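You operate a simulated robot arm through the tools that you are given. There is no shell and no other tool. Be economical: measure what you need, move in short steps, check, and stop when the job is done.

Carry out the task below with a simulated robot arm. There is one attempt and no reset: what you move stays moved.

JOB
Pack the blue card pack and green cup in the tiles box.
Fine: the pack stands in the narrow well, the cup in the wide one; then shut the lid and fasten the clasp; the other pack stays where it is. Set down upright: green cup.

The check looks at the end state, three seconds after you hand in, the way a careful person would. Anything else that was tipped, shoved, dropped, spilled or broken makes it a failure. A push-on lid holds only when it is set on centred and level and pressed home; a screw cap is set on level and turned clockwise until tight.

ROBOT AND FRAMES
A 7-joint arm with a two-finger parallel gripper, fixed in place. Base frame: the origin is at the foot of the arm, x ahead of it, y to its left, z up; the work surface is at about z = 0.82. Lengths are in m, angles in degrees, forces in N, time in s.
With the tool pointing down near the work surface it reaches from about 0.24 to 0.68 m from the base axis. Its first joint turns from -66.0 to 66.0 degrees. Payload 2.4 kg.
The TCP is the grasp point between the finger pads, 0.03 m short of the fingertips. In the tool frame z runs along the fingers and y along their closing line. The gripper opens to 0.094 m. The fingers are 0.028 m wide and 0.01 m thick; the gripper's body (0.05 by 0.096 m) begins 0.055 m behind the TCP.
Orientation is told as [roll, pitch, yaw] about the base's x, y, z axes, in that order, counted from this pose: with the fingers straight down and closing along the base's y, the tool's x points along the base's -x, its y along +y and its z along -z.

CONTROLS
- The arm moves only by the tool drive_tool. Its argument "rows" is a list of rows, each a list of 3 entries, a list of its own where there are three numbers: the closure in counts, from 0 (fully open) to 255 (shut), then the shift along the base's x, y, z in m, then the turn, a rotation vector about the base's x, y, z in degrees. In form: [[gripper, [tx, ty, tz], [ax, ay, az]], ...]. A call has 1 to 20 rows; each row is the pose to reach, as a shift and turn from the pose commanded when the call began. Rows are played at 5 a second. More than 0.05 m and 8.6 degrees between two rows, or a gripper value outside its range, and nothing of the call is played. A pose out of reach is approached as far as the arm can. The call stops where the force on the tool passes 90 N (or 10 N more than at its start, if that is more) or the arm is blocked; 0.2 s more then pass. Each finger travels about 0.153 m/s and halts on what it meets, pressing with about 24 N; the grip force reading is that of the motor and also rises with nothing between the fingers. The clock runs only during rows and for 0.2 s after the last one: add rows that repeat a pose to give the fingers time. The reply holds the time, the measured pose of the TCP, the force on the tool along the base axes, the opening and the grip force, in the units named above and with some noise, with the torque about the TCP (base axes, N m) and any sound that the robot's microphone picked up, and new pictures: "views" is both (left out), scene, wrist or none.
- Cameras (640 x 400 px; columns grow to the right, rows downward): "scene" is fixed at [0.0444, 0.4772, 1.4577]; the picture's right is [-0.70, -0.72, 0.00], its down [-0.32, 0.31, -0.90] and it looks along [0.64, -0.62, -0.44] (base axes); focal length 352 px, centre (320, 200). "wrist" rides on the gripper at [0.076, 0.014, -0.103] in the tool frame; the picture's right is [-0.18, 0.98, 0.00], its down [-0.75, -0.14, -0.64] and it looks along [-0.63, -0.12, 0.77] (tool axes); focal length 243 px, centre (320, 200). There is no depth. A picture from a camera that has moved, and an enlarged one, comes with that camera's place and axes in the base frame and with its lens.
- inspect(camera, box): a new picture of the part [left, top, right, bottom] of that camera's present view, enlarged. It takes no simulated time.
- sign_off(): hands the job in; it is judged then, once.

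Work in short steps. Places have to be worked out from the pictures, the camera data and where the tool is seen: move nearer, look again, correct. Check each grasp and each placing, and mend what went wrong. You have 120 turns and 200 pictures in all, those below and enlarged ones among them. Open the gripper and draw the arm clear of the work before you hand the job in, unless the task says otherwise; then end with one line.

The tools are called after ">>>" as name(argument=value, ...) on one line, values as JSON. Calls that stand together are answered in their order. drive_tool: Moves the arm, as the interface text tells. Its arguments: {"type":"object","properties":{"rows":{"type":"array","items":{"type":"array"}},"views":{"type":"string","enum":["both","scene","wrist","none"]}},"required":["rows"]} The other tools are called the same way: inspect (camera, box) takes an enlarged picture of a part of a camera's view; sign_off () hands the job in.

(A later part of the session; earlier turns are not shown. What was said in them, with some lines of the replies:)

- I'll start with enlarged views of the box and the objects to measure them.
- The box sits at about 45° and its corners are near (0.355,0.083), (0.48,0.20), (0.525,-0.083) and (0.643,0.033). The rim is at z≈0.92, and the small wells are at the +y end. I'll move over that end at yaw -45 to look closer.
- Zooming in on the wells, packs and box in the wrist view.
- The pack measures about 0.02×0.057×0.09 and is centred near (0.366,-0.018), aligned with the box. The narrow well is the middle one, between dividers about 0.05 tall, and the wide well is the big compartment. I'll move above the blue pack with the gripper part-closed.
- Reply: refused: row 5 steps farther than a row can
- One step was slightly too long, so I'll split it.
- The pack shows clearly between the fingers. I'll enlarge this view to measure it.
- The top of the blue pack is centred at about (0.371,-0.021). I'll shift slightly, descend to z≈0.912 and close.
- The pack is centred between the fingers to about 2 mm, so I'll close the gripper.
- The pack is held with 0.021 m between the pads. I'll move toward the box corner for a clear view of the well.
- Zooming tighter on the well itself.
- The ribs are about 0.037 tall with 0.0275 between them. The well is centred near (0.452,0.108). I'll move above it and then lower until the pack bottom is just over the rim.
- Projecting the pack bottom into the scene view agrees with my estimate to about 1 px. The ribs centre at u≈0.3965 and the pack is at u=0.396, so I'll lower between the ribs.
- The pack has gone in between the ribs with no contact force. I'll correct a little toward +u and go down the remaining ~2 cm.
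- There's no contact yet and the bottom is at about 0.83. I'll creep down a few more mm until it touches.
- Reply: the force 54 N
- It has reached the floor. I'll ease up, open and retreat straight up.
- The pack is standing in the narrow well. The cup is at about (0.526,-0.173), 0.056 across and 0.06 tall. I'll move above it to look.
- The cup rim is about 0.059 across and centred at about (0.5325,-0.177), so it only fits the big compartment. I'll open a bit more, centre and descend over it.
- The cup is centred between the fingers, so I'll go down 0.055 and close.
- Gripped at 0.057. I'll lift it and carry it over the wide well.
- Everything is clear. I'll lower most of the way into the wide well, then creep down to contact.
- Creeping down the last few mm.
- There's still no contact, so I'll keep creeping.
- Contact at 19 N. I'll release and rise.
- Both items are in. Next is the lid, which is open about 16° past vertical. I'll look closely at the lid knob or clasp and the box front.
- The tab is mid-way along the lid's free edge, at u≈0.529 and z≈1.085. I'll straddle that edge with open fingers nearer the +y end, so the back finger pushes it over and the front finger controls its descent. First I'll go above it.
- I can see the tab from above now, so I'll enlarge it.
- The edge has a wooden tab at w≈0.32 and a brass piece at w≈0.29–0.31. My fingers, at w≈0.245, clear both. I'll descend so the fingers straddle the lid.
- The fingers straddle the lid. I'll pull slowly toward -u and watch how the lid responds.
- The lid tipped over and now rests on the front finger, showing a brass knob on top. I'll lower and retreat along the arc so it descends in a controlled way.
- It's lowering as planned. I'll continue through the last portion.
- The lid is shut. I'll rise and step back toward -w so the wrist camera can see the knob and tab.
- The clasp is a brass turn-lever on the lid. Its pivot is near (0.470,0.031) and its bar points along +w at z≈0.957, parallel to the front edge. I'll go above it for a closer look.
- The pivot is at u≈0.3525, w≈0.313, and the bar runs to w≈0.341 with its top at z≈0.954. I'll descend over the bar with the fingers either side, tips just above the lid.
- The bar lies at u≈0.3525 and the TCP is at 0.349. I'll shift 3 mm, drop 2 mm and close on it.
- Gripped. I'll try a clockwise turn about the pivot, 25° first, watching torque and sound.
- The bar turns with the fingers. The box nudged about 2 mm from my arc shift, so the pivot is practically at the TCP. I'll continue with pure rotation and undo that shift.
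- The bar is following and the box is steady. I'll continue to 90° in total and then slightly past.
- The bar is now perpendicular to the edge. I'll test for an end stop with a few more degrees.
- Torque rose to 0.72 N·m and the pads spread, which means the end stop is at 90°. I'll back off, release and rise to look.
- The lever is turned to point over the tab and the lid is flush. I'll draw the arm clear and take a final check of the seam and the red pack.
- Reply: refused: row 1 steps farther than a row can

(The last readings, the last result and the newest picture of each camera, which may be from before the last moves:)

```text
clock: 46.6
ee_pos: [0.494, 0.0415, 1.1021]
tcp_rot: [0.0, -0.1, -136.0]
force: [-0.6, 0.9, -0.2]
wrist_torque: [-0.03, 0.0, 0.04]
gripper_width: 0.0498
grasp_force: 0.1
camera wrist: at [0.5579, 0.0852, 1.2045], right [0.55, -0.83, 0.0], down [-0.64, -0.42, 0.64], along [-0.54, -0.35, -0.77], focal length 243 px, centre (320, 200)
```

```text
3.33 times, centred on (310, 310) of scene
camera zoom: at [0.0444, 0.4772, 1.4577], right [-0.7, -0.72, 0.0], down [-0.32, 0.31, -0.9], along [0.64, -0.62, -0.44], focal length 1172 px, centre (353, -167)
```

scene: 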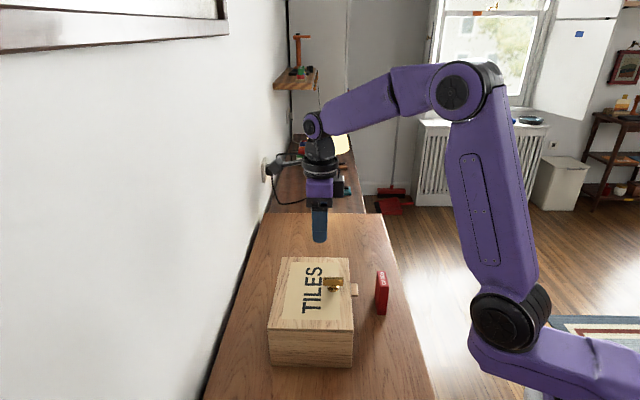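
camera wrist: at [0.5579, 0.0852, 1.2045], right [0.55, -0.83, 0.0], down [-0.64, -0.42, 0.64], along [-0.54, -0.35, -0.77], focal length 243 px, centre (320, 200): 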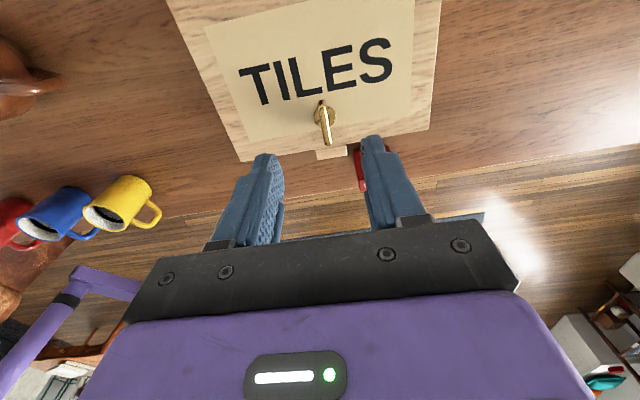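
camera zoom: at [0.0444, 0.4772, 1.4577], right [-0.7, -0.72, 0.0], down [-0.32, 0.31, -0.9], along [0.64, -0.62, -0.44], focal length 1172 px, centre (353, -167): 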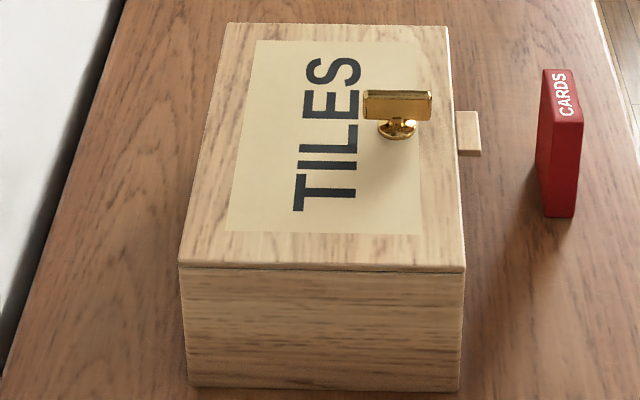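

The seam looks level and the red pack is untouched. I'll retreat with smaller steps.

>>> drive_tool(rows=[[60, [-0.01, 0.0, 0.04], [0, 0, 0]], [0, [-0.025, 0.0, 0.08], [0, 0, 7]], [0, [-0.04, 0.0, 0.12], [0, 0, 14]], [0, [-0.055, 0.0, 0.16], [0, 0, 21]], [0, [-0.055, 0.0, 0.16], [0, 0, 21]]], views="scene")

>>> inspect(camera="scene", box=[260, 310, 360, 350])

```text
clock: 47.8
ee_pos: [0.4387, 0.0432, 1.2634]
tcp_rot: [-0.1, 0.0, -114.9]
force: [0.0, 0.8, -0.1]
wrist_torque: [0.03, -0.01, -0.02]
gripper_width: 0.0936
grasp_force: 0.1
```

scene: 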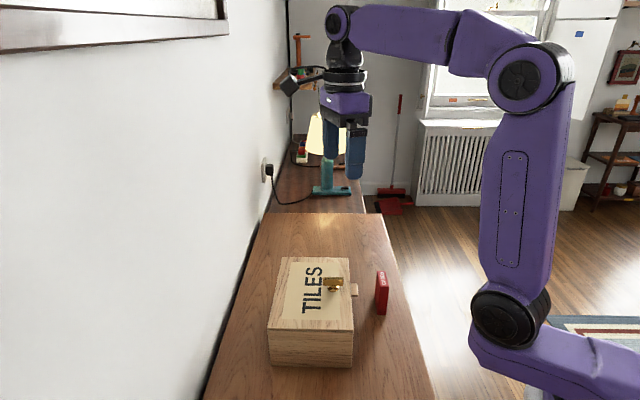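

```text
6.40 times, centred on (310, 330) of scene
camera zoom: at [0.0444, 0.4772, 1.4577], right [-0.7, -0.72, 0.0], down [-0.32, 0.31, -0.9], along [0.64, -0.62, -0.44], focal length 2251 px, centre (384, -632)
```

zoom: 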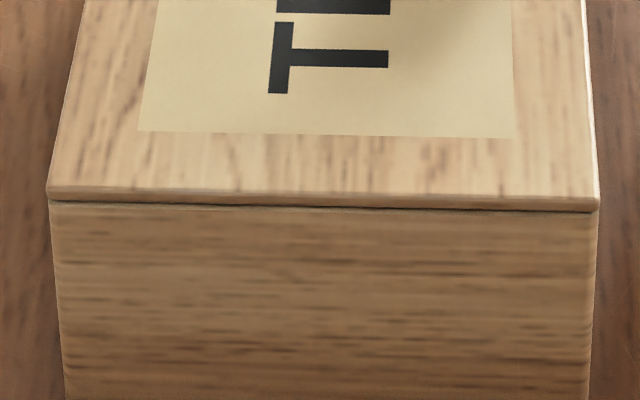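

The lid is flush, the latch is turned, the arm is clear and the gripper is open, so I'm handing in.

>>> sign_off()

```text
The job is handed in.
```

The blue pack stands in the narrow well and the green cup is upright in the wide one. The lid is shut and the clasp is turned clockwise to its stop, though I didn't pull on the lid to test it. The red pack wasn't touched, but the box slid about 2 mm while I turned the clasp.
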